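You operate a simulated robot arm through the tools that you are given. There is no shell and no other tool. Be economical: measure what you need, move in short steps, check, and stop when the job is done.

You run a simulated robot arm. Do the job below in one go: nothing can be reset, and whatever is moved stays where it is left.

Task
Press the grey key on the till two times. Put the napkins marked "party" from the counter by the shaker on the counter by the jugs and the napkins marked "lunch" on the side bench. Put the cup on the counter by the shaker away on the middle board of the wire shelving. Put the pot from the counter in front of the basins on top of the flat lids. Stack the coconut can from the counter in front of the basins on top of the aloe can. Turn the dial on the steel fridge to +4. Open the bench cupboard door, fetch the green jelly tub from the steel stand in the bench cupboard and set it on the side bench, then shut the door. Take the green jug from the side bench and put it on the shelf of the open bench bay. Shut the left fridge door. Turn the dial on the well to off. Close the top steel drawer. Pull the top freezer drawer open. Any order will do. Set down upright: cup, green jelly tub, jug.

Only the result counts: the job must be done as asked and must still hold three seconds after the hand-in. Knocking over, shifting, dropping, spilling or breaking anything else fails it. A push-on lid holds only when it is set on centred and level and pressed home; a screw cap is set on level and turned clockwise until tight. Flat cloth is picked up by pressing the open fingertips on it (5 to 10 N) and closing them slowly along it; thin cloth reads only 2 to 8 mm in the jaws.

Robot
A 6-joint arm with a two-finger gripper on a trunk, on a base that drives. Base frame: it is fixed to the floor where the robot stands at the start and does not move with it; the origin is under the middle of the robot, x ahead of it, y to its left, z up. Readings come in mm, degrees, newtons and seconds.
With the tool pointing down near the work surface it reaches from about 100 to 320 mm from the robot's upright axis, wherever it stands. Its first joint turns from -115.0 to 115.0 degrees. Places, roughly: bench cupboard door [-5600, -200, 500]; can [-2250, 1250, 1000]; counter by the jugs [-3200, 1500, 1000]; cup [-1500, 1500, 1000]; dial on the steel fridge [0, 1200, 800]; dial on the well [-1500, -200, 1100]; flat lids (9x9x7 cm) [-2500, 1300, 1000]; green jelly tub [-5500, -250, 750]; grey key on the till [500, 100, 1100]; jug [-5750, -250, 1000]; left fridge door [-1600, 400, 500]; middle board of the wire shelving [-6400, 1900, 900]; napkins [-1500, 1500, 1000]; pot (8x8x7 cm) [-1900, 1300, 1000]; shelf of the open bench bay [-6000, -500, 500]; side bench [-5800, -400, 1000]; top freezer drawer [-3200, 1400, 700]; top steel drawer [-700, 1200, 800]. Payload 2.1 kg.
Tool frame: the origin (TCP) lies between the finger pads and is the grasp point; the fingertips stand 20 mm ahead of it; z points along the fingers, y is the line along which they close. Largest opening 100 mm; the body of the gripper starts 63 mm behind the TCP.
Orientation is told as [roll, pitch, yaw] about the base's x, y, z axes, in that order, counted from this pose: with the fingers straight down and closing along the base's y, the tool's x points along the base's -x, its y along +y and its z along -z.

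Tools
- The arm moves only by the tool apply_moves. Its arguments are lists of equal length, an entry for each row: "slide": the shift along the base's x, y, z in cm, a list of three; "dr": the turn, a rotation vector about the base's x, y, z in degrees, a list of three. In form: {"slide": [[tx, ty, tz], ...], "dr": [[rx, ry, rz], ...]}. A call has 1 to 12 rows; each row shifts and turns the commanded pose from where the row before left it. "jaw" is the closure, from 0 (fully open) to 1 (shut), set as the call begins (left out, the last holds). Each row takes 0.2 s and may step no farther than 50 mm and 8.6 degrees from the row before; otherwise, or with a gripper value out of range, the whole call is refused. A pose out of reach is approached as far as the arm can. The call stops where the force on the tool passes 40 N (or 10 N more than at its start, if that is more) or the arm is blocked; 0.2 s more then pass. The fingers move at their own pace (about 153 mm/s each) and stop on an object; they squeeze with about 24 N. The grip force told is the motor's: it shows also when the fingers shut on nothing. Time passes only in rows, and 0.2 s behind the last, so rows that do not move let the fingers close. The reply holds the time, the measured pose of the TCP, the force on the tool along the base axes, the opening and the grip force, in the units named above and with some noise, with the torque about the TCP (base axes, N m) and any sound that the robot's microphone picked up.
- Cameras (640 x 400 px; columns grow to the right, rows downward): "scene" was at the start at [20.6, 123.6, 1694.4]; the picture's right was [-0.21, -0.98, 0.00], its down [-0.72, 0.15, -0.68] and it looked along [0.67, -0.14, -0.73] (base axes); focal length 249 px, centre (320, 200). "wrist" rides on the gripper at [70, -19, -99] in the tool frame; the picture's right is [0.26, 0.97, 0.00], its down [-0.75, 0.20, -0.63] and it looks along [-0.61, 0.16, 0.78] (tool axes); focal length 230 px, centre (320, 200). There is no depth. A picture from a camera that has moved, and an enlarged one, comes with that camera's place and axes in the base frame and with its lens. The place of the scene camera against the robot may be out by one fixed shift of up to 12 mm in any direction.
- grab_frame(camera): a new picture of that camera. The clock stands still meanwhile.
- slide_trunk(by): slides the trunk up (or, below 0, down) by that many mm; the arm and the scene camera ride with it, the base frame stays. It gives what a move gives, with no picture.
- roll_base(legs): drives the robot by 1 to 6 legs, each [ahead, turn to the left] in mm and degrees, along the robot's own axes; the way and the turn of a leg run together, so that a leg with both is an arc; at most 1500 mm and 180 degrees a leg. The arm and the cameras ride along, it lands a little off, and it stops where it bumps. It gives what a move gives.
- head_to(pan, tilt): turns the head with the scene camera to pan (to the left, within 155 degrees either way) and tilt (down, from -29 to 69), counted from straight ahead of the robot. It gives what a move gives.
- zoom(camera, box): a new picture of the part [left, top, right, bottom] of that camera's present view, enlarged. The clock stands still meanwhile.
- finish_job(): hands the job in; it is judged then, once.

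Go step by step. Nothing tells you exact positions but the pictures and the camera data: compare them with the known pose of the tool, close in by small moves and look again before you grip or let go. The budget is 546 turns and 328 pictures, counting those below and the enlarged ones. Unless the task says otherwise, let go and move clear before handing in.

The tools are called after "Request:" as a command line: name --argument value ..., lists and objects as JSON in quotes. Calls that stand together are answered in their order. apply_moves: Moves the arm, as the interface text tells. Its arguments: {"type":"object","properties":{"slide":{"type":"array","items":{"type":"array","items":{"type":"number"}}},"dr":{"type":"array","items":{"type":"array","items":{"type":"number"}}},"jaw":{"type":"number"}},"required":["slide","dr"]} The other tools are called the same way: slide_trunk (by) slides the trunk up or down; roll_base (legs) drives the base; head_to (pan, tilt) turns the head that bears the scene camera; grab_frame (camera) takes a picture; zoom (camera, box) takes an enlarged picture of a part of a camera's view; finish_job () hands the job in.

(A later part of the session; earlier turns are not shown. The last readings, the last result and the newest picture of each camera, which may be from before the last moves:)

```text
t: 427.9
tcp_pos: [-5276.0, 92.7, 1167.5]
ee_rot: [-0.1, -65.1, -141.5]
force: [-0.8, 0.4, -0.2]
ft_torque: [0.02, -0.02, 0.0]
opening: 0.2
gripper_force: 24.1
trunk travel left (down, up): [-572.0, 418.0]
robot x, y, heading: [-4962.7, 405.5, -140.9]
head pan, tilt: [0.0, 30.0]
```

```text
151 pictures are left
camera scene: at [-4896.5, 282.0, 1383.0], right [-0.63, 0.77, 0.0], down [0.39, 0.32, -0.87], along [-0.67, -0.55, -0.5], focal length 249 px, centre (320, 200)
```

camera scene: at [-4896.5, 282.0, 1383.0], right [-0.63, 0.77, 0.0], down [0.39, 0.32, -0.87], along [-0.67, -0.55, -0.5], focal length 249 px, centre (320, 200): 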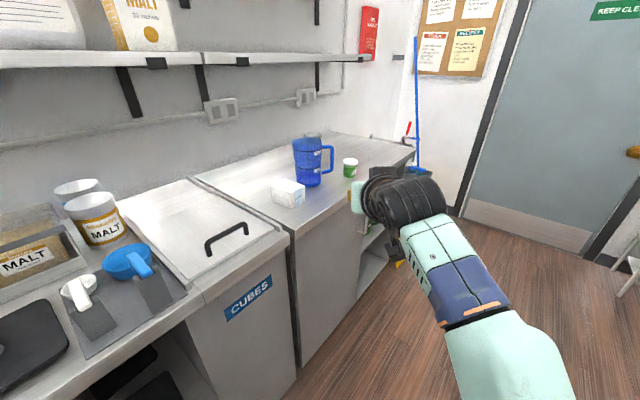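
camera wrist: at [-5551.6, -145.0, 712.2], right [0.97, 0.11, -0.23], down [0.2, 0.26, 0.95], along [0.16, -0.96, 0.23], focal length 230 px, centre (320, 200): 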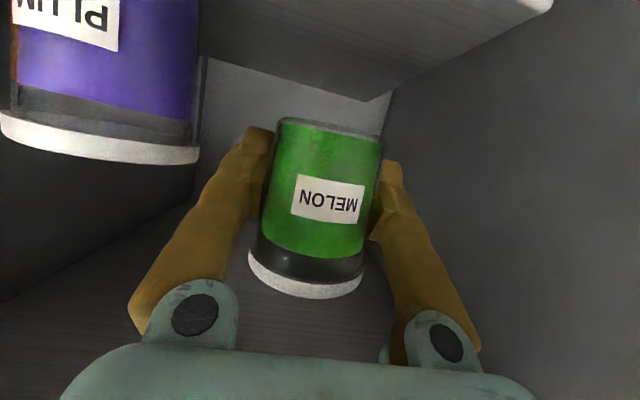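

The door is shut. Now drive back east to the freezer drawer / jugs counter and look.

Request:
roll_base --legs '[[0, 149], [1400, 0], [330, 0], [0, 82]]'

Request:
head_to --pan 0 --tilt 38

Request:
grab_frame --camera "scene"

```text
t: 446.3
tcp_pos: [-3281.3, 1079.7, 1166.5]
ee_rot: [-0.1, -65.1, 87.9]
force: [-0.2, -0.2, -0.5]
ft_torque: [0.0, 0.02, 0.02]
opening: 0.0
gripper_force: 24.4
trunk travel left (down, up): [-572.0, 418.0]
robot x, y, heading: [-3244.9, 640.1, 88.7]
head pan, tilt: [0.0, 30.0]
```

```text
t: 447.0
tcp_pos: [-3281.8, 1080.8, 1166.5]
ee_rot: [0.0, -65.1, 88.0]
force: [0.8, 0.1, -0.4]
ft_torque: [-0.03, 0.04, 0.01]
opening: 0.0
gripper_force: 24.3
trunk travel left (down, up): [-572.0, 418.0]
robot x, y, heading: [-3247.0, 637.1, 88.7]
head pan, tilt: [0.0, 38.0]
```

```text
150 pictures are left
camera scene: at [-3381.1, 668.0, 1370.7], right [1.0, -0.02, 0.0], down [-0.01, -0.62, -0.79], along [0.02, 0.79, -0.62], focal length 249 px, centre (320, 200)
```

scene: 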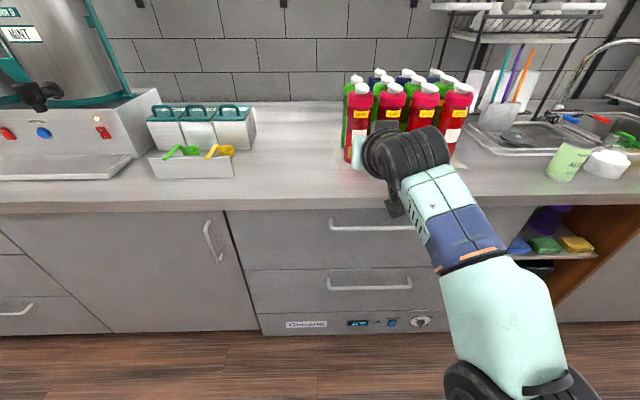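

The freezer's top drawer has a horizontal bar handle at ≈ [-3207, 1215, 832]. I lower, level the tool, roll it 90° so the jaws close vertically.

Request:
slide_trunk --by -310

Request:
apply_moves --slide '[[1, 0, 0], [1, 0, 0], [1, 0, 0], [1, 0, 0], [1, 0, 0], [1, 0, 0], [1, 0, 0], [0, 0, 0], [0, 0, 0], [0, 0, 0], [0, 0, 0], [0, 0, 0]]' --dr '[[8, 0, 0], [8, 0, 0], [7, 0, 0], [0, -8, 0], [0, -8, 0], [0, -8, 0], [0, -8, 0], [0, -8, 0], [0, -8, 0], [0, -8, 0], [0, -8, 0], [0, -8, 0]]' --jaw 0.4

Request:
apply_moves --slide '[[0, 0, 0], [0, 0, 0]]' --dr '[[0, -8, 0], [0, -8, 0]]'

Request:
grab_frame --camera "wrist"

Request:
grab_frame --camera "scene"

```text
t: 450.1
tcp_pos: [-3281.8, 1080.1, 857.0]
ee_rot: [-0.1, -65.1, 87.9]
force: [0.0, -0.2, 0.4]
ft_torque: [-0.04, -0.01, 0.04]
opening: 0.0
gripper_force: 23.8
trunk travel left (down, up): [-262.0, 728.0]
robot x, y, heading: [-3247.1, 638.0, 88.7]
head pan, tilt: [0.0, 38.0]
```

```text
t: 452.7
tcp_pos: [-3230.4, 1082.9, 861.3]
ee_rot: [-91.3, -21.7, 177.6]
force: [0.1, 0.1, 0.3]
ft_torque: [0.02, 0.02, 0.02]
opening: 59.8
gripper_force: 0.0
out of reach, approached as far as the arm can: row 4, 6, 7, 11
trunk travel left (down, up): [-262.0, 728.0]
robot x, y, heading: [-3246.2, 640.8, 88.6]
head pan, tilt: [0.0, 38.0]
```

```text
t: 453.3
tcp_pos: [-3234.2, 1083.4, 863.6]
ee_rot: [-91.8, -5.7, 177.9]
force: [-0.2, 0.1, 0.4]
ft_torque: [0.0, 0.0, 0.0]
opening: 60.0
gripper_force: 0.0
out of reach, approached as far as the arm can: row 1
trunk travel left (down, up): [-262.0, 728.0]
robot x, y, heading: [-3243.0, 637.8, 88.5]
head pan, tilt: [0.0, 38.0]
```

```text
149 pictures are left
camera wrist: at [-3165.5, 980.9, 870.6], right [0.16, 0.03, -0.99], down [-0.79, -0.59, -0.14], along [-0.59, 0.8, -0.08], focal length 230 px, centre (320, 200)
```

wrist: 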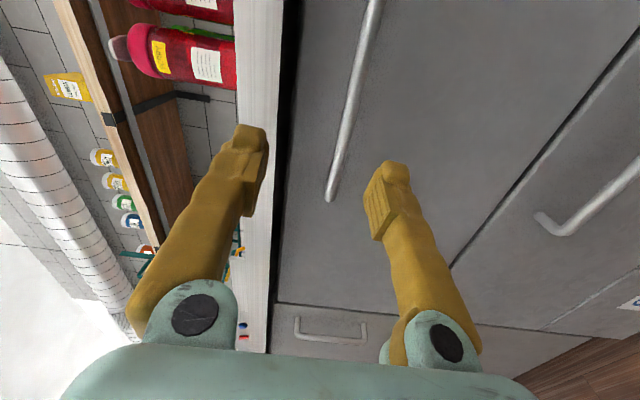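

```text
148 pictures are left
camera scene: at [-3381.0, 668.0, 1060.6], right [1.0, -0.02, 0.0], down [-0.01, -0.62, -0.79], along [0.02, 0.79, -0.62], focal length 249 px, centre (320, 200)
```

scene: 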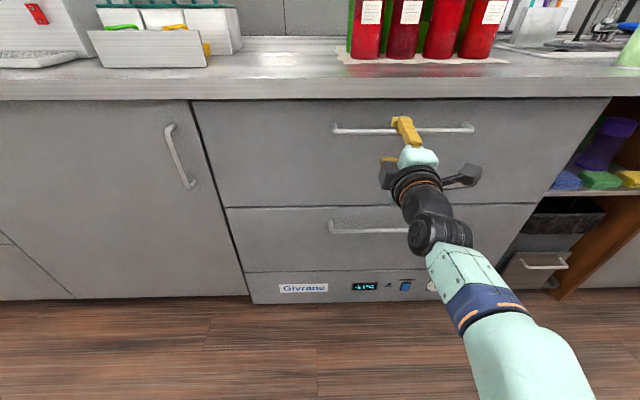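

Handle at y ≈ 1208, z ≈ 832. Lower 31 mm and drive in 118 mm.

Request:
slide_trunk --by -32

Request:
roll_base --legs '[[100, 0]]'

Request:
grab_frame --camera "wrist"

Request:
zoom --camera "scene" --box '[310, 60, 470, 160]'

```text
t: 454.0
tcp_pos: [-3233.9, 1082.6, 831.4]
ee_rot: [-91.7, -5.8, 177.8]
force: [0.7, -0.1, -0.6]
ft_torque: [0.0, 0.02, 0.0]
opening: 59.9
gripper_force: 0.1
trunk travel left (down, up): [-230.0, 760.0]
robot x, y, heading: [-3241.7, 639.0, 88.7]
head pan, tilt: [0.0, 38.0]
```

```text
t: 455.2
tcp_pos: [-3230.5, 1183.7, 831.2]
ee_rot: [-91.7, -5.8, 177.9]
force: [0.4, 0.0, -0.2]
ft_torque: [-0.01, -0.03, -0.01]
opening: 59.9
gripper_force: 0.0
trunk travel left (down, up): [-230.0, 760.0]
robot x, y, heading: [-3239.5, 732.8, 88.7]
head pan, tilt: [0.0, 38.0]
```

```text
147 pictures are left
camera wrist: at [-3163.0, 1080.1, 838.5], right [0.16, 0.03, -0.99], down [-0.79, -0.59, -0.14], along [-0.59, 0.8, -0.07], focal length 230 px, centre (320, 200)
```

wrist: 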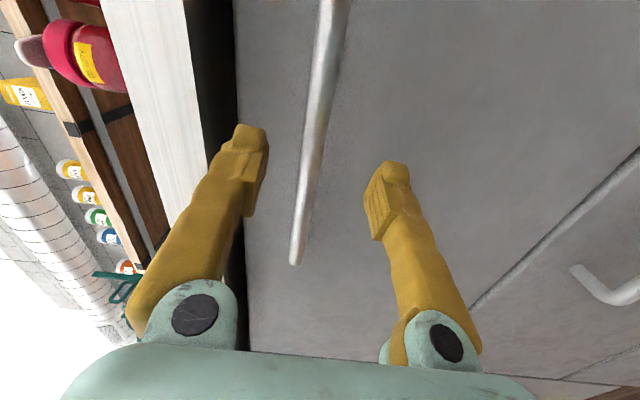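

```text
4.00 times, centred on (390, 110) of scene
camera zoom: at [-3378.6, 767.3, 1028.6], right [1.0, -0.02, 0.0], down [-0.01, -0.62, -0.79], along [0.02, 0.79, -0.62], focal length 995 px, centre (40, 560)
```

zoom: 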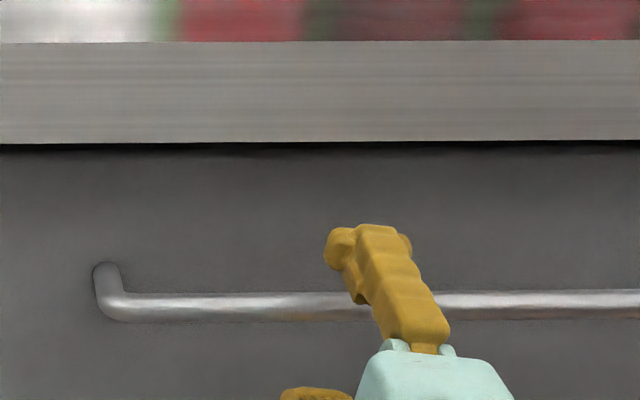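

Request:
roll_base --legs '[[30, 0]]'

Request:
apply_moves --slide '[[0, 0, 0], [0, 0, 0], [0, 0, 0]]' --dr '[[0, 0, 0], [0, 0, 0], [0, 0, 0]]' --jaw 1

Request:
grab_frame --camera "wrist"

```text
t: 456.0
tcp_pos: [-3230.7, 1212.7, 830.3]
ee_rot: [-91.8, -5.8, 177.8]
force: [-0.8, 0.8, 0.0]
ft_torque: [0.0, -0.05, 0.01]
opening: 59.9
gripper_force: 0.1
trunk travel left (down, up): [-230.0, 760.0]
robot x, y, heading: [-3242.2, 766.2, 88.8]
head pan, tilt: [0.0, 38.0]
```

```text
t: 456.8
tcp_pos: [-3229.8, 1209.0, 837.5]
ee_rot: [-93.0, -5.8, 177.9]
force: [3.7, 9.8, 38.7]
ft_torque: [-0.03, -0.96, 0.08]
opening: 6.8
gripper_force: 34.7
trunk travel left (down, up): [-230.0, 760.0]
robot x, y, heading: [-3240.9, 767.5, 88.7]
head pan, tilt: [0.0, 38.0]
```

```text
145 pictures are left
camera wrist: at [-3162.0, 1106.7, 843.3], right [0.16, 0.04, -0.99], down [-0.79, -0.59, -0.15], along [-0.59, 0.81, -0.06], focal length 230 px, centre (320, 200)
```

wrist: 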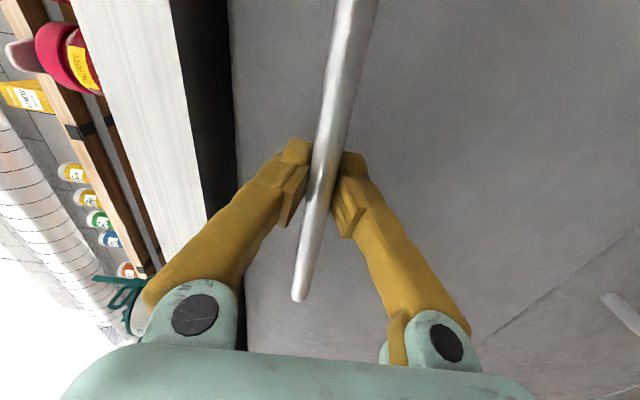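

Gripped. Relieve vertical load with +6 mm trunk, then reverse to pull the drawer.

Request:
slide_trunk --by 6

Request:
roll_base --legs '[[-100, 0]]'

Request:
grab_frame --camera "scene"

```text
t: 457.4
tcp_pos: [-3230.0, 1212.9, 839.2]
ee_rot: [-92.0, -5.9, 177.9]
force: [3.6, 9.1, 21.3]
ft_torque: [-0.01, -0.88, -0.27]
opening: 6.9
gripper_force: 35.3
trunk travel left (down, up): [-236.0, 754.0]
robot x, y, heading: [-3238.5, 764.7, 88.7]
head pan, tilt: [0.0, 38.0]
```

```text
t: 458.5
tcp_pos: [-3229.5, 1111.6, 837.6]
ee_rot: [-91.9, -6.1, 177.9]
force: [16.8, -0.4, 10.8]
ft_torque: [0.06, -0.91, -0.48]
opening: 6.7
gripper_force: 35.5
trunk travel left (down, up): [-236.0, 754.0]
robot x, y, heading: [-3240.5, 667.4, 88.6]
head pan, tilt: [0.0, 38.0]
```

```text
144 pictures are left
camera scene: at [-3376.6, 696.6, 1035.2], right [1.0, -0.02, 0.0], down [-0.02, -0.61, -0.79], along [0.02, 0.79, -0.61], focal length 249 px, centre (320, 200)
```

scene: 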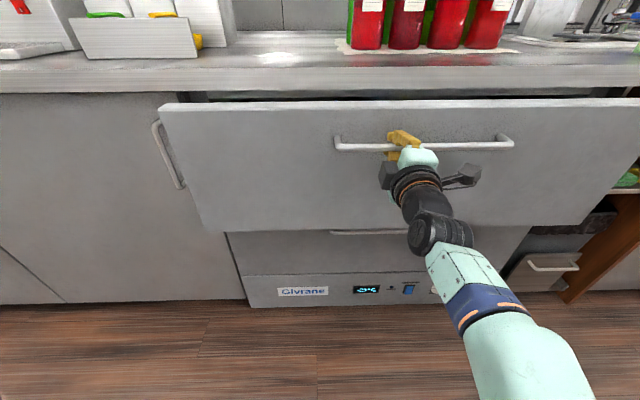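

The drawer is coming. Pull it out further.

Request:
roll_base --legs '[[-130, 0]]'

Request:
grab_frame --camera "scene"

```text
t: 459.8
tcp_pos: [-3230.9, 982.3, 838.2]
ee_rot: [-92.1, -6.3, 177.9]
force: [29.7, 0.7, 5.6]
ft_torque: [-0.03, -0.89, -0.29]
opening: 6.9
gripper_force: 34.6
trunk travel left (down, up): [-236.0, 754.0]
robot x, y, heading: [-3248.6, 538.1, 88.5]
head pan, tilt: [0.0, 38.0]
```

```text
143 pictures are left
camera scene: at [-3376.7, 567.9, 1035.7], right [1.0, -0.03, -0.01], down [-0.02, -0.61, -0.79], along [0.02, 0.79, -0.62], focal length 249 px, centre (320, 200)
```

scene: 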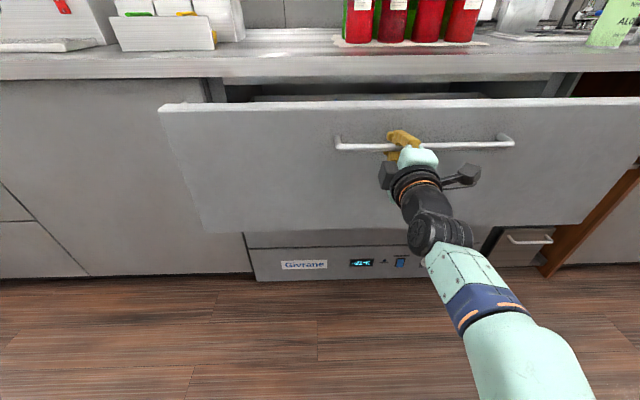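

Request:
roll_base --legs '[[-70, 0]]'

Request:
grab_frame --camera "scene"

```text
t: 460.8
tcp_pos: [-3233.5, 913.2, 838.5]
ee_rot: [-92.0, -6.2, 177.9]
force: [27.3, 0.9, 2.0]
ft_torque: [0.02, -0.89, 0.06]
opening: 5.8
gripper_force: 34.3
trunk travel left (down, up): [-236.0, 754.0]
robot x, y, heading: [-3247.6, 470.0, 88.5]
head pan, tilt: [0.0, 38.0]
```

```text
142 pictures are left
camera scene: at [-3379.0, 498.6, 1035.6], right [1.0, -0.03, -0.01], down [-0.02, -0.62, -0.79], along [0.02, 0.79, -0.62], focal length 249 px, centre (320, 200)
```

scene: 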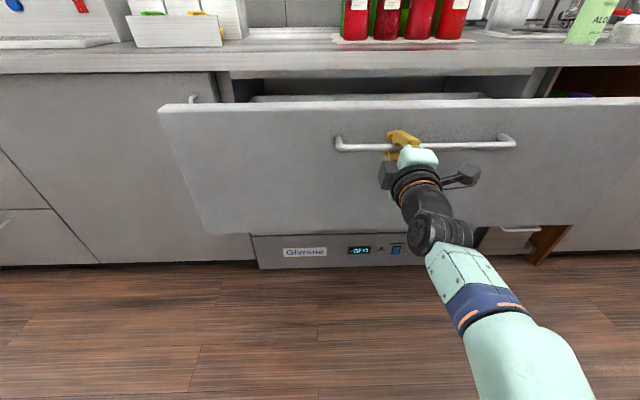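

Open about 300 mm. Release and back away.

Request:
apply_moves --slide '[[0, 0, 0], [0, 0, 0]]' --dr '[[0, 0, 0], [0, 0, 0]]' --jaw 0.4

Request:
roll_base --legs '[[-80, 0]]'

Request:
slide_trunk --by 300

Request:
grab_frame --camera "scene"

```text
t: 461.4
tcp_pos: [-3237.6, 912.5, 837.2]
ee_rot: [-91.9, -5.8, 177.9]
force: [0.5, 0.5, 0.5]
ft_torque: [0.02, 0.0, -0.01]
opening: 60.0
gripper_force: 0.0
trunk travel left (down, up): [-236.0, 754.0]
robot x, y, heading: [-3251.0, 467.0, 88.4]
head pan, tilt: [0.0, 38.0]
```

```text
t: 462.5
tcp_pos: [-3240.3, 832.2, 837.9]
ee_rot: [-91.9, -5.8, 177.8]
force: [-0.2, -0.2, -0.2]
ft_torque: [0.01, -0.02, -0.02]
opening: 59.8
gripper_force: 0.1
trunk travel left (down, up): [-236.0, 754.0]
robot x, y, heading: [-3252.7, 383.4, 88.5]
head pan, tilt: [0.0, 38.0]
```

```text
t: 465.5
tcp_pos: [-3239.2, 833.5, 1139.1]
ee_rot: [-92.1, -5.8, 177.9]
force: [0.9, 1.3, 0.3]
ft_torque: [0.01, 0.01, -0.01]
opening: 60.0
gripper_force: 0.0
trunk travel left (down, up): [-536.0, 454.0]
robot x, y, heading: [-3251.7, 387.1, 88.4]
head pan, tilt: [0.0, 38.0]
```

```text
141 pictures are left
camera scene: at [-3387.6, 418.5, 1334.6], right [1.0, -0.03, 0.0], down [-0.02, -0.62, -0.79], along [0.02, 0.79, -0.62], focal length 249 px, centre (320, 200)
```

scene: 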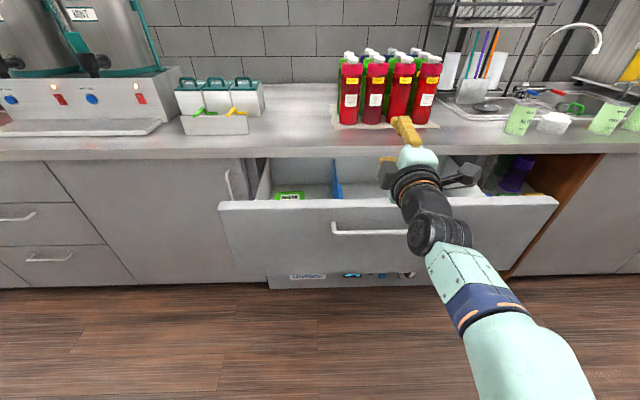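

Drawer is open. Free spot for PARTY is around x −3445. Unroll the tool, tilt it to ~50°, and drive east to the pot and cans.

Request:
apply_moves --slide '[[0, 0, 0], [0, 0, 0], [0, 0, 0], [0, 0, 0], [0, 0, 0], [0, 0, 0], [0, 0, 0], [0, 0, 0], [0, 0, 0], [0, 0, 0], [0, 0, 0], [0, 0, 0]]' --dr '[[0, 7, 0], [0, 7, 0], [0, 7, 0], [0, 7, 0], [0, 7, 0], [0, 7, 0], [0, 7, 0], [0, 7, 0], [0, 7, 0], [0, 7, 0], [0, 7, 0], [0, 7, 0]]'

Request:
apply_moves --slide '[[0, 0, 0], [0, 0, 0], [0, 0, 0], [0, 0, 0], [0, 0, 0]]' --dr '[[-8, 0, 0], [-8, 0, 0], [-8, 0, 0], [-8, 0, 0], [-6, 0, 0]]'

Request:
roll_base --legs '[[0, -88.4], [1000, 0], [0, 90]]'

Request:
grab_frame --camera "scene"

```text
t: 468.1
tcp_pos: [-3239.9, 832.6, 1137.3]
ee_rot: [-5.9, -87.9, 93.7]
force: [0.6, 0.0, -0.4]
ft_torque: [-0.03, 0.01, 0.01]
opening: 60.1
gripper_force: 0.1
trunk travel left (down, up): [-536.0, 454.0]
robot x, y, heading: [-3251.3, 388.9, 88.7]
head pan, tilt: [0.0, 38.0]
```

```text
t: 469.3
tcp_pos: [-3228.9, 834.8, 1138.9]
ee_rot: [-4.8, -54.2, 89.9]
force: [0.6, 0.5, -0.1]
ft_torque: [0.04, -0.03, 0.01]
opening: 60.1
gripper_force: 0.1
out of reach, approached as far as the arm can: row 1
trunk travel left (down, up): [-536.0, 454.0]
robot x, y, heading: [-3253.4, 392.2, 88.2]
head pan, tilt: [0.0, 38.0]
```

```text
t: 482.0
tcp_pos: [-2260.2, 841.6, 1139.5]
ee_rot: [-4.8, -54.5, 93.0]
force: [0.0, -0.7, 0.0]
ft_torque: [0.0, 0.04, -0.01]
opening: 60.3
gripper_force: 0.0
trunk travel left (down, up): [-536.0, 454.0]
robot x, y, heading: [-2255.2, 394.5, 91.4]
head pan, tilt: [0.0, 38.0]
```

```text
140 pictures are left
camera scene: at [-2395.5, 419.0, 1334.6], right [1.0, 0.03, 0.0], down [0.02, -0.62, -0.79], along [-0.02, 0.79, -0.62], focal length 249 px, centre (320, 200)
```

scene: 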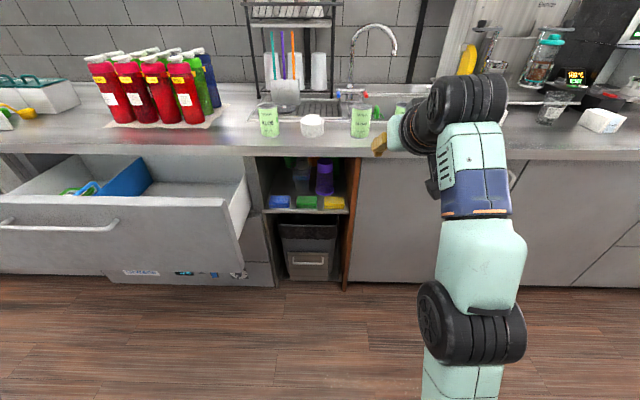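

Request:
zoom --camera "scene" --box '[240, 70, 400, 170]'

Request:
roll_base --legs '[[330, 0]]'

Request:
apply_moves --slide '[[0, 0, 0]]' --dr '[[-0.1, 2.8, 3.9]]'

Request:
slide_trunk --by 250

Request:
head_to --pan 0 --tilt 48

Request:
grab_frame --camera "scene"

```text
4.00 times, centred on (320, 120) of scene
camera zoom: at [-2395.5, 419.0, 1334.6], right [1.0, 0.03, 0.0], down [0.02, -0.62, -0.79], along [-0.02, 0.79, -0.62], focal length 995 px, centre (320, 520)
```

zoom: 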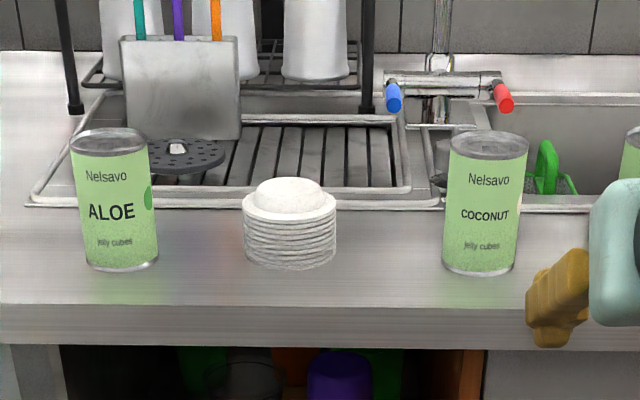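

```text
t: 484.2
tcp_pos: [-2270.0, 1175.3, 1138.6]
ee_rot: [-4.8, -54.5, 93.0]
force: [-0.7, 0.2, -0.4]
ft_torque: [-0.01, 0.0, 0.01]
opening: 60.1
gripper_force: 0.1
trunk travel left (down, up): [-536.0, 454.0]
robot x, y, heading: [-2264.2, 728.2, 91.3]
head pan, tilt: [0.0, 38.0]
```

```text
t: 484.6
tcp_pos: [-2268.5, 1175.8, 1139.4]
ee_rot: [0.0, -54.6, 92.9]
force: [-0.2, -0.9, -0.2]
ft_torque: [0.0, -0.03, 0.01]
opening: 60.2
gripper_force: 0.1
trunk travel left (down, up): [-536.0, 454.0]
robot x, y, heading: [-2265.9, 731.3, 91.4]
head pan, tilt: [0.0, 38.0]
```

```text
t: 487.2
tcp_pos: [-2269.6, 1176.2, 1389.5]
ee_rot: [0.0, -54.6, 93.0]
force: [-0.7, -0.4, -0.3]
ft_torque: [0.01, 0.0, 0.01]
opening: 59.9
gripper_force: 0.0
trunk travel left (down, up): [-786.0, 204.0]
robot x, y, heading: [-2265.3, 732.7, 91.8]
head pan, tilt: [0.0, 38.0]
```

```text
t: 487.9
tcp_pos: [-2267.7, 1175.9, 1389.7]
ee_rot: [-0.1, -54.5, 93.1]
force: [-0.3, 0.1, 0.4]
ft_torque: [0.0, -0.02, -0.03]
opening: 60.2
gripper_force: 0.1
trunk travel left (down, up): [-786.0, 204.0]
robot x, y, heading: [-2264.9, 731.2, 91.4]
head pan, tilt: [0.0, 48.0]
```

```text
138 pictures are left
camera scene: at [-2403.8, 745.9, 1570.2], right [1.0, 0.03, 0.0], down [0.02, -0.74, -0.67], along [-0.02, 0.67, -0.74], focal length 249 px, centre (320, 200)
```

scene: 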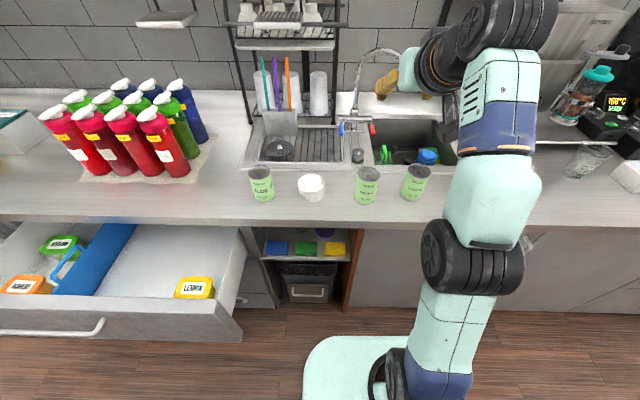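

Request:
zoom --camera "scene" --box '[230, 140, 390, 240]'

Request:
zoom --camera "scene" --box '[380, 140, 540, 240]'

```text
4.00 times, centred on (310, 190) of scene
camera zoom: at [-2403.8, 745.9, 1570.2], right [1.0, 0.03, 0.0], down [0.02, -0.74, -0.67], along [-0.02, 0.67, -0.74], focal length 995 px, centre (360, 240)
```

zoom: 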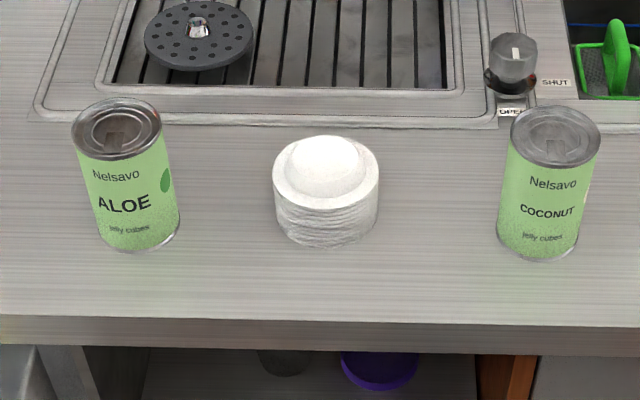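

```text
4.00 times, centred on (460, 190) of scene
camera zoom: at [-2403.8, 745.9, 1570.2], right [1.0, 0.03, 0.0], down [0.02, -0.74, -0.67], along [-0.02, 0.67, -0.74], focal length 995 px, centre (-240, 240)
```

zoom: 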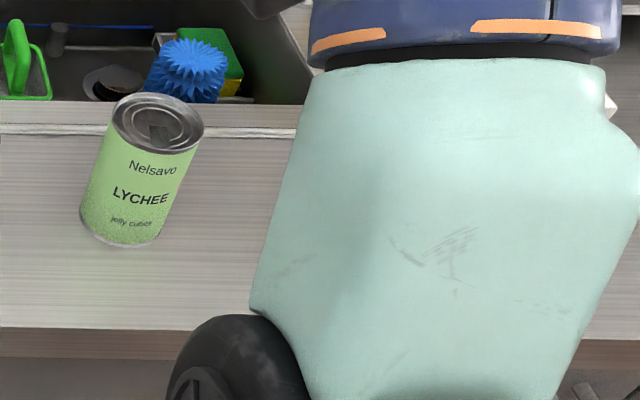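

Solved: coconut can [-2271, 1319] Ø67, z 945–1052; aloe can [-2608, 1325]; flat lids [-2447, 1343] top ≈ 1015; pot ≈ [-1927, 1340]. Now grasp the coconut can.

Request:
slide_trunk --by -390

Request:
apply_moves --slide '[[0, 0, 0]]' --dr '[[0, 0, -2]]' --jaw 0

Request:
roll_base --legs '[[60, 0]]'

Request:
grab_frame --camera "wrist"

Request:
grab_frame --camera "scene"

```text
t: 491.7
tcp_pos: [-2268.4, 1175.6, 999.7]
ee_rot: [0.0, -54.5, 92.9]
force: [0.2, 0.0, -0.2]
ft_torque: [-0.02, -0.01, -0.01]
opening: 59.8
gripper_force: 0.0
trunk travel left (down, up): [-396.0, 594.0]
robot x, y, heading: [-2268.0, 727.2, 91.6]
head pan, tilt: [0.0, 48.0]
```

```text
t: 492.1
tcp_pos: [-2268.1, 1176.4, 999.9]
ee_rot: [0.0, -54.4, 90.9]
force: [0.2, -1.4, 0.8]
ft_torque: [0.0, 0.0, 0.04]
opening: 99.9
gripper_force: 0.0
trunk travel left (down, up): [-396.0, 594.0]
robot x, y, heading: [-2267.6, 729.3, 91.5]
head pan, tilt: [0.0, 48.0]
```

```text
t: 493.1
tcp_pos: [-2270.3, 1237.4, 998.5]
ee_rot: [0.0, -54.5, 91.0]
force: [0.4, 1.6, -0.1]
ft_torque: [0.03, -0.05, 0.01]
opening: 99.9
gripper_force: 0.1
trunk travel left (down, up): [-396.0, 594.0]
robot x, y, heading: [-2266.4, 788.1, 91.6]
head pan, tilt: [0.0, 48.0]
```

```text
135 pictures are left
camera wrist: at [-2248.8, 1116.1, 999.0], right [-0.96, -0.17, -0.21], down [-0.2, -0.08, 0.98], along [-0.18, 0.98, 0.04], focal length 230 px, centre (320, 200)
```

wrist: 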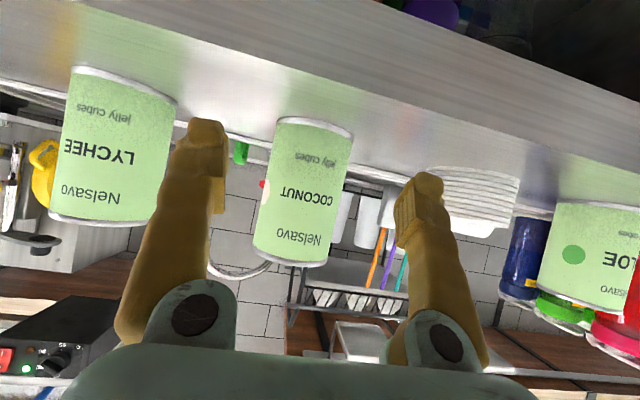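

```text
134 pictures are left
camera scene: at [-2405.4, 806.9, 1180.1], right [1.0, 0.03, 0.0], down [0.02, -0.74, -0.67], along [-0.02, 0.67, -0.74], focal length 249 px, centre (320, 200)
```

scene: 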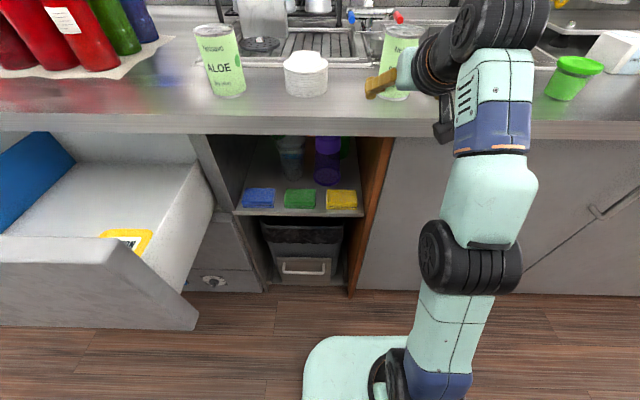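

Aligned. Drive in 80 mm and close.

Request:
roll_base --legs '[[80, 0]]'

Request:
apply_moves --slide '[[0, 0, 0], [0, 0, 0], [0, 0, 0]]' --dr '[[0, 0, 0], [0, 0, 0], [0, 0, 0]]' --jaw 1

Request:
grab_frame --camera "wrist"

```text
t: 494.1
tcp_pos: [-2272.3, 1317.7, 999.1]
ee_rot: [0.0, -54.5, 91.0]
force: [0.4, 0.5, 0.0]
ft_torque: [-0.04, -0.02, -0.01]
opening: 100.0
gripper_force: 0.0
trunk travel left (down, up): [-396.0, 594.0]
robot x, y, heading: [-2267.3, 872.8, 91.6]
head pan, tilt: [0.0, 48.0]
```

```text
t: 494.9
tcp_pos: [-2272.2, 1317.1, 999.2]
ee_rot: [0.1, -54.5, 90.9]
force: [0.9, -1.0, -0.7]
ft_torque: [-0.05, 0.03, 0.01]
opening: 67.0
gripper_force: 24.0
trunk travel left (down, up): [-396.0, 594.0]
robot x, y, heading: [-2266.0, 872.4, 91.6]
head pan, tilt: [0.0, 48.0]
```

```text
133 pictures are left
camera wrist: at [-2250.6, 1195.8, 999.1], right [-0.96, -0.17, -0.21], down [-0.2, -0.08, 0.98], along [-0.18, 0.98, 0.04], focal length 230 px, centre (320, 200)
```

wrist: 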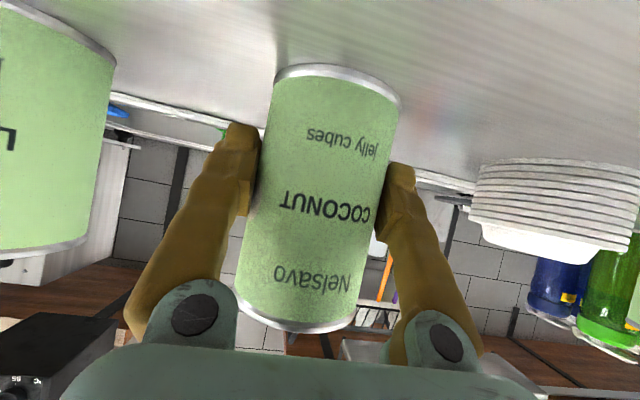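

Gripped. Lift and move the base west in front of the aloe can.

Request:
slide_trunk --by 180

Request:
roll_base --legs '[[-250, 0], [0, 60], [310, 0], [0, -61]]'

Request:
head_to --pan 0 --tilt 40

Request:
grab_frame --camera "scene"

Request:
grab_frame --camera "wrist"

```text
t: 496.9
tcp_pos: [-2273.1, 1317.9, 1179.3]
ee_rot: [0.1, -54.5, 90.9]
force: [-0.4, -0.2, -5.2]
ft_torque: [-0.02, -0.05, 0.0]
opening: 66.8
gripper_force: 24.1
trunk travel left (down, up): [-576.0, 414.0]
robot x, y, heading: [-2268.9, 871.2, 91.5]
head pan, tilt: [0.0, 48.0]
```

```text
t: 505.8
tcp_pos: [-2529.9, 1215.2, 1179.0]
ee_rot: [0.0, -54.5, 90.0]
force: [0.2, -0.5, -5.7]
ft_torque: [-0.08, -0.03, 0.02]
opening: 66.7
gripper_force: 23.9
trunk travel left (down, up): [-576.0, 414.0]
robot x, y, heading: [-2537.2, 771.9, 90.5]
head pan, tilt: [0.0, 48.0]
```

```text
t: 506.4
tcp_pos: [-2530.4, 1214.2, 1179.3]
ee_rot: [0.0, -54.4, 90.0]
force: [0.5, 0.4, -5.4]
ft_torque: [-0.03, -0.01, 0.0]
opening: 66.7
gripper_force: 24.6
trunk travel left (down, up): [-576.0, 414.0]
robot x, y, heading: [-2533.2, 771.0, 90.8]
head pan, tilt: [0.0, 40.0]
```

```text
132 pictures are left
camera scene: at [-2672.1, 792.8, 1371.6], right [1.0, 0.01, 0.0], down [0.01, -0.64, -0.77], along [-0.01, 0.77, -0.64], focal length 249 px, centre (320, 200)
```

scene: 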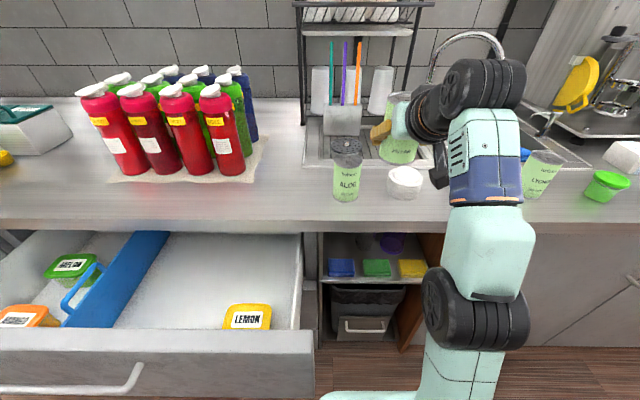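

```text
131 pictures are left
camera wrist: at [-2510.4, 1093.1, 1178.8], right [-0.97, -0.15, -0.21], down [-0.2, -0.08, 0.98], along [-0.16, 0.99, 0.04], focal length 230 px, centre (320, 200)
```

wrist: 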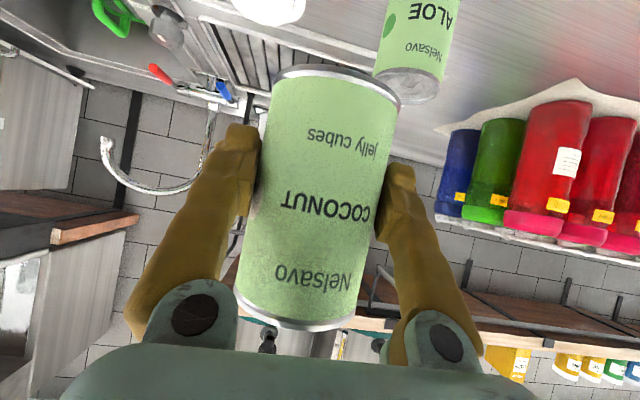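

Request:
zoom --camera "scene" --box '[290, 110, 450, 210]'

Request:
zoom --camera "wrist" --box '[320, 0, 480, 100]'

```text
4.00 times, centred on (370, 160) of scene
camera zoom: at [-2672.1, 792.8, 1371.6], right [1.0, 0.01, 0.0], down [0.01, -0.64, -0.77], along [-0.01, 0.77, -0.64], focal length 995 px, centre (120, 360)
```

zoom: 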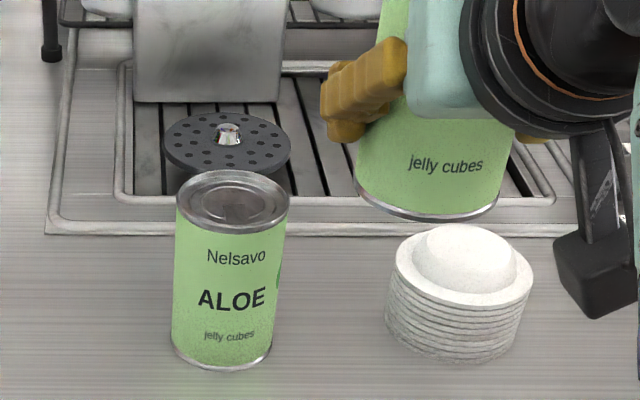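

```text
4.00 times, centred on (400, 50) of wrist
camera zoom: at [-2510.4, 1093.1, 1178.8], right [-0.97, -0.15, -0.21], down [-0.2, -0.08, 0.98], along [-0.16, 0.99, 0.04], focal length 920 px, centre (0, 800)
```

zoom: 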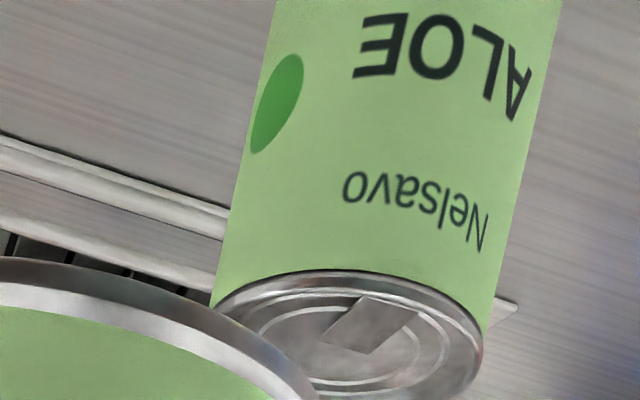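

Aloe axis ≈ [-2611, 1325]. Move over it.

Request:
apply_moves --slide '[[-2.5, 0, 0], [-2.5, 0, 0], [-2.5, 0, 0]]' --dr '[[0, 0, 0], [0, 0, 0], [0, 0, 0]]'

Request:
roll_base --legs '[[98, 0]]'

Request:
slide_trunk --by -45

Request:
grab_frame --camera "scene"

Request:
grab_frame --camera "wrist"

```text
t: 507.2
tcp_pos: [-2606.5, 1214.4, 1177.7]
ee_rot: [0.1, -54.6, 90.0]
force: [0.0, -0.5, -5.5]
ft_torque: [-0.04, -0.02, -0.05]
opening: 66.8
gripper_force: 23.9
trunk travel left (down, up): [-576.0, 414.0]
robot x, y, heading: [-2534.7, 767.9, 90.7]
head pan, tilt: [0.0, 40.0]
```

```text
t: 508.4
tcp_pos: [-2606.2, 1309.0, 1178.0]
ee_rot: [0.0, -54.6, 90.0]
force: [-0.1, 0.3, -5.3]
ft_torque: [-0.07, -0.01, 0.0]
opening: 66.8
gripper_force: 23.9
trunk travel left (down, up): [-576.0, 414.0]
robot x, y, heading: [-2537.0, 863.2, 90.5]
head pan, tilt: [0.0, 40.0]
```

```text
t: 509.3
tcp_pos: [-2605.7, 1310.3, 1131.4]
ee_rot: [0.0, -54.4, 90.0]
force: [0.1, 0.9, -4.3]
ft_torque: [-0.02, 0.01, 0.0]
opening: 66.8
gripper_force: 23.7
trunk travel left (down, up): [-531.0, 459.0]
robot x, y, heading: [-2531.1, 866.9, 90.4]
head pan, tilt: [0.0, 40.0]
```

```text
128 pictures are left
camera scene: at [-2673.1, 890.5, 1326.6], right [1.0, 0.01, 0.0], down [0.01, -0.64, -0.77], along [-0.01, 0.77, -0.64], focal length 249 px, centre (320, 200)
```

scene: 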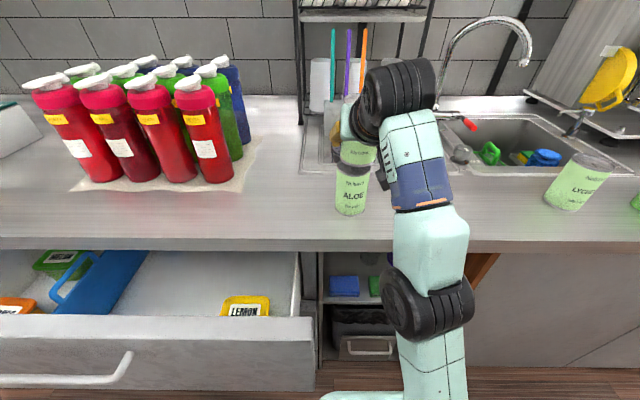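

```text
127 pictures are left
camera wrist: at [-2586.3, 1189.8, 1131.8], right [-0.97, -0.15, -0.21], down [-0.2, -0.08, 0.98], along [-0.16, 0.99, 0.04], focal length 230 px, centre (320, 200)
```

wrist: 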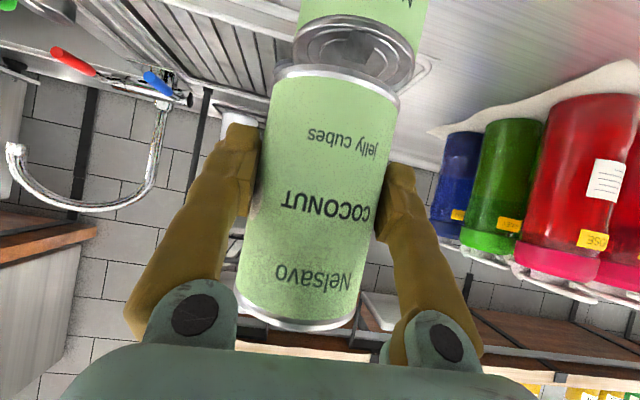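

Request:
zoom --camera "scene" --box '[310, 130, 406, 220]'

Request:
zoom --camera "wrist" --box '[240, 0, 440, 125]'

```text
4.44 times, centred on (358, 175) of scene
camera zoom: at [-2673.1, 890.5, 1326.6], right [1.0, 0.01, 0.0], down [0.01, -0.64, -0.77], along [-0.01, 0.77, -0.64], focal length 1106 px, centre (151, 311)
```

zoom: 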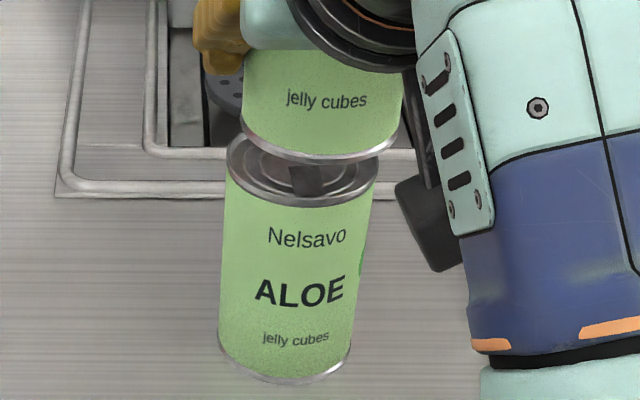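

```text
3.20 times, centred on (340, 62) of wrist
camera zoom: at [-2586.3, 1189.8, 1131.8], right [-0.97, -0.15, -0.21], down [-0.2, -0.08, 0.98], along [-0.16, 0.99, 0.04], focal length 736 px, centre (256, 640)
```

zoom: 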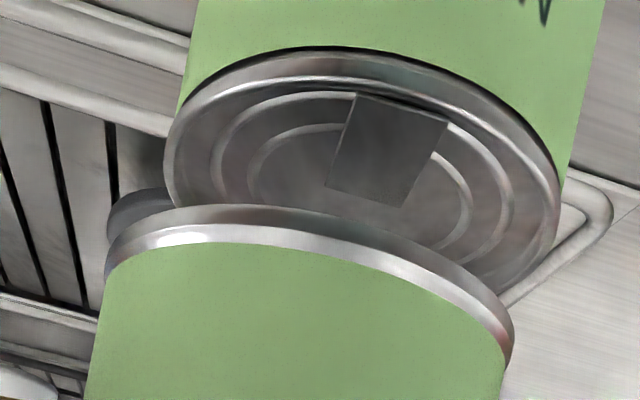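

Relative offset is only a few mm; correct −4 mm x, +4 mm y and lower.

Request:
apply_moves --slide '[[-0.4, 0.4, 0]]' --dr '[[0, 0, 0]]'

Request:
slide_trunk --by -15

Request:
zoom --camera "scene" --box '[310, 130, 406, 220]'

Request:
zoom --camera "wrist" --box '[240, 0, 440, 125]'

```text
t: 509.7
tcp_pos: [-2609.3, 1315.5, 1130.7]
ee_rot: [-0.1, -54.6, 90.0]
force: [0.4, 0.7, -5.1]
ft_torque: [-0.04, 0.01, 0.02]
opening: 67.1
gripper_force: 24.3
trunk travel left (down, up): [-531.0, 459.0]
robot x, y, heading: [-2533.3, 867.1, 90.8]
head pan, tilt: [0.0, 40.0]
```

```text
t: 510.3
tcp_pos: [-2608.9, 1314.3, 1114.6]
ee_rot: [0.0, -54.5, 90.0]
force: [0.1, -0.7, -5.6]
ft_torque: [0.01, 0.01, 0.01]
opening: 66.7
gripper_force: 24.0
trunk travel left (down, up): [-516.0, 474.0]
robot x, y, heading: [-2535.5, 867.1, 90.6]
head pan, tilt: [0.0, 40.0]
```

```text
4.44 times, centred on (358, 175) of scene
camera zoom: at [-2673.1, 890.7, 1311.5], right [1.0, 0.01, 0.0], down [0.01, -0.64, -0.77], along [-0.01, 0.77, -0.64], focal length 1106 px, centre (151, 311)
```

zoom: 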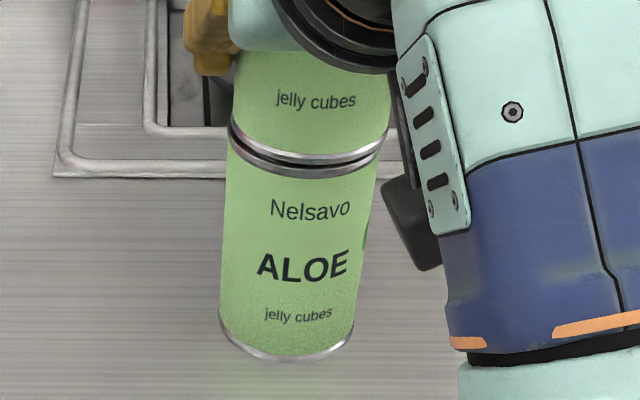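

```text
3.20 times, centred on (340, 62) of wrist
camera zoom: at [-2590.0, 1193.0, 1114.8], right [-0.97, -0.15, -0.21], down [-0.2, -0.08, 0.98], along [-0.16, 0.99, 0.04], focal length 736 px, centre (256, 640)
```

zoom: 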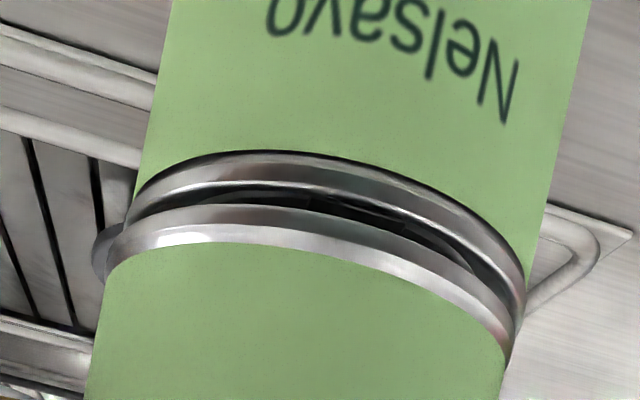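

Well aligned. Lower until contact.

Request:
slide_trunk --by -6

Request:
slide_trunk --by -3

Request:
slide_trunk --by -2

```text
t: 510.9
tcp_pos: [-2609.1, 1314.3, 1111.9]
ee_rot: [0.2, -55.1, 89.9]
force: [-1.2, 5.8, 13.8]
ft_torque: [0.26, 0.34, -0.01]
opening: 66.7
gripper_force: 24.3
trunk travel left (down, up): [-510.0, 480.0]
robot x, y, heading: [-2535.8, 864.6, 90.5]
head pan, tilt: [0.0, 40.0]
```

```text
t: 511.4
tcp_pos: [-2609.8, 1312.3, 1110.2]
ee_rot: [0.1, -55.0, 89.9]
force: [-0.2, 4.1, 25.8]
ft_torque: [0.35, -0.02, 0.2]
opening: 66.8
gripper_force: 24.4
trunk travel left (down, up): [-507.0, 483.0]
robot x, y, heading: [-2534.3, 870.0, 90.2]
head pan, tilt: [0.0, 40.0]
```

```text
t: 511.9
tcp_pos: [-2607.8, 1312.3, 1106.8]
ee_rot: [0.1, -54.8, 89.9]
force: [0.2, 2.9, 24.6]
ft_torque: [0.34, -0.11, 0.09]
opening: 66.9
gripper_force: 24.2
trunk travel left (down, up): [-505.0, 485.0]
robot x, y, heading: [-2537.2, 864.8, 90.5]
head pan, tilt: [0.0, 40.0]
```

Contact made. Ease up 2 mm, check, then open.

Request:
slide_trunk --by 2

Request:
apply_moves --slide '[[0, 0, 0], [0, 0, 0]]' --dr '[[0, 0, 0], [0, 0, 0]]' --jaw 0

Request:
zoom --camera "scene" --box '[310, 100, 406, 220]'

Request:
grab_frame --camera "wrist"

```text
t: 512.4
tcp_pos: [-2609.4, 1311.5, 1106.7]
ee_rot: [0.1, -54.5, 90.0]
force: [1.4, -1.9, 11.6]
ft_torque: [0.54, 0.02, -0.01]
opening: 66.7
gripper_force: 24.0
trunk travel left (down, up): [-507.0, 483.0]
robot x, y, heading: [-2535.9, 867.0, 90.4]
head pan, tilt: [0.0, 40.0]
```

```text
t: 513.0
tcp_pos: [-2609.6, 1315.1, 1106.2]
ee_rot: [0.0, -54.4, 90.0]
force: [-0.6, -0.6, 0.6]
ft_torque: [0.02, 0.01, 0.0]
opening: 99.8
gripper_force: 0.0
trunk travel left (down, up): [-507.0, 483.0]
robot x, y, heading: [-2535.2, 868.6, 90.6]
head pan, tilt: [0.0, 40.0]
```

```text
3.33 times, centred on (358, 160) of scene
camera zoom: at [-2673.1, 890.1, 1302.5], right [1.0, 0.01, 0.0], down [0.01, -0.64, -0.77], along [-0.01, 0.77, -0.64], focal length 830 px, centre (193, 333)
```

zoom: 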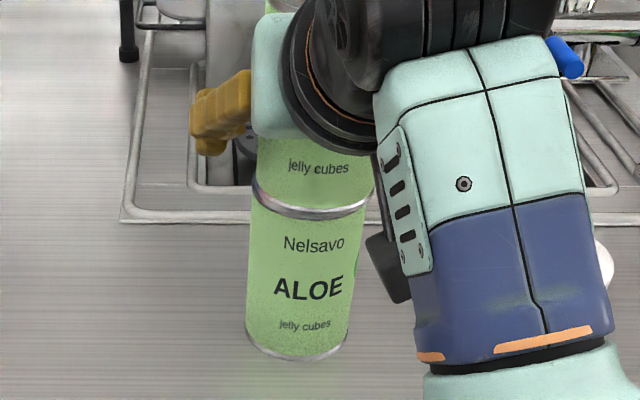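

```text
121 pictures are left
camera wrist: at [-2590.1, 1192.5, 1105.8], right [-0.97, -0.15, -0.21], down [-0.2, -0.08, 0.98], along [-0.16, 0.99, 0.04], focal length 230 px, centre (320, 200)
```

wrist: 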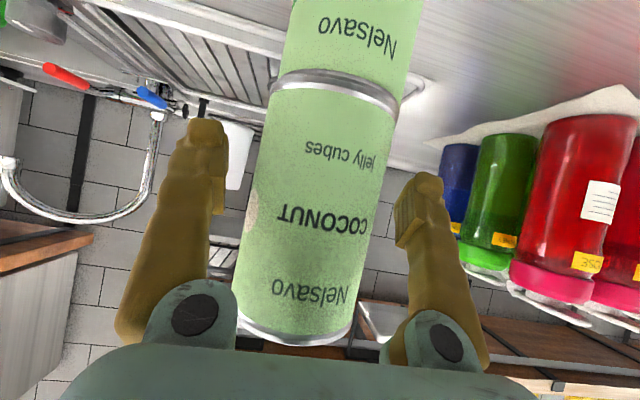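

Stacked neatly. Back out and go to the pot.

Request:
roll_base --legs '[[-220, 0]]'

Request:
grab_frame --camera "scene"

Request:
roll_base --legs '[[0, -90.5], [610, 0], [0, 90]]'

Request:
grab_frame --camera "scene"

```text
t: 514.7
tcp_pos: [-2607.2, 1094.5, 1108.2]
ee_rot: [-0.1, -54.6, 90.1]
force: [0.4, -0.1, 0.5]
ft_torque: [0.02, 0.0, 0.02]
opening: 100.2
gripper_force: 0.1
trunk travel left (down, up): [-507.0, 483.0]
robot x, y, heading: [-2534.3, 648.3, 90.6]
head pan, tilt: [0.0, 40.0]
```

```text
120 pictures are left
camera scene: at [-2670.8, 669.8, 1302.6], right [1.0, 0.01, 0.0], down [0.01, -0.64, -0.77], along [-0.01, 0.77, -0.64], focal length 249 px, centre (320, 200)
```

scene: 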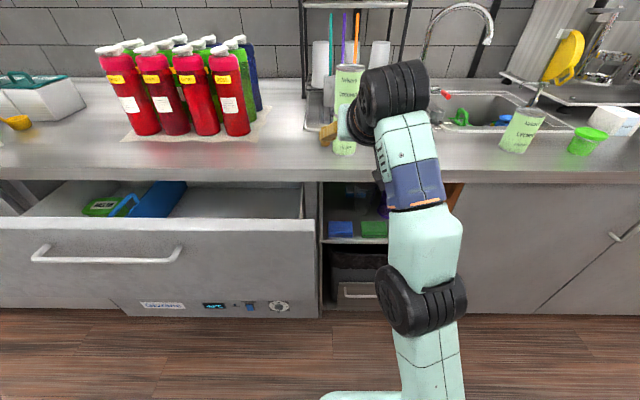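

```text
t: 525.8
tcp_pos: [-1992.9, 1102.2, 1106.7]
ee_rot: [0.0, -54.6, 90.2]
force: [-0.3, -0.6, -0.7]
ft_torque: [0.02, 0.02, 0.03]
opening: 99.7
gripper_force: 0.1
trunk travel left (down, up): [-507.0, 483.0]
robot x, y, heading: [-1914.3, 654.5, 90.9]
head pan, tilt: [0.0, 40.0]
```

```text
119 pictures are left
camera scene: at [-2055.1, 678.0, 1302.6], right [1.0, 0.01, 0.0], down [0.01, -0.64, -0.77], along [-0.01, 0.77, -0.64], focal length 249 px, centre (320, 200)
```

scene: 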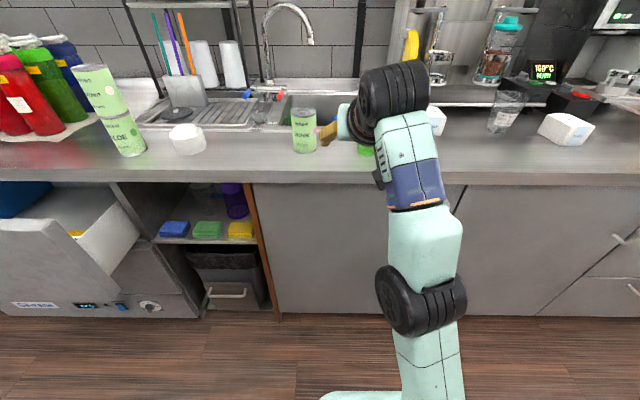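

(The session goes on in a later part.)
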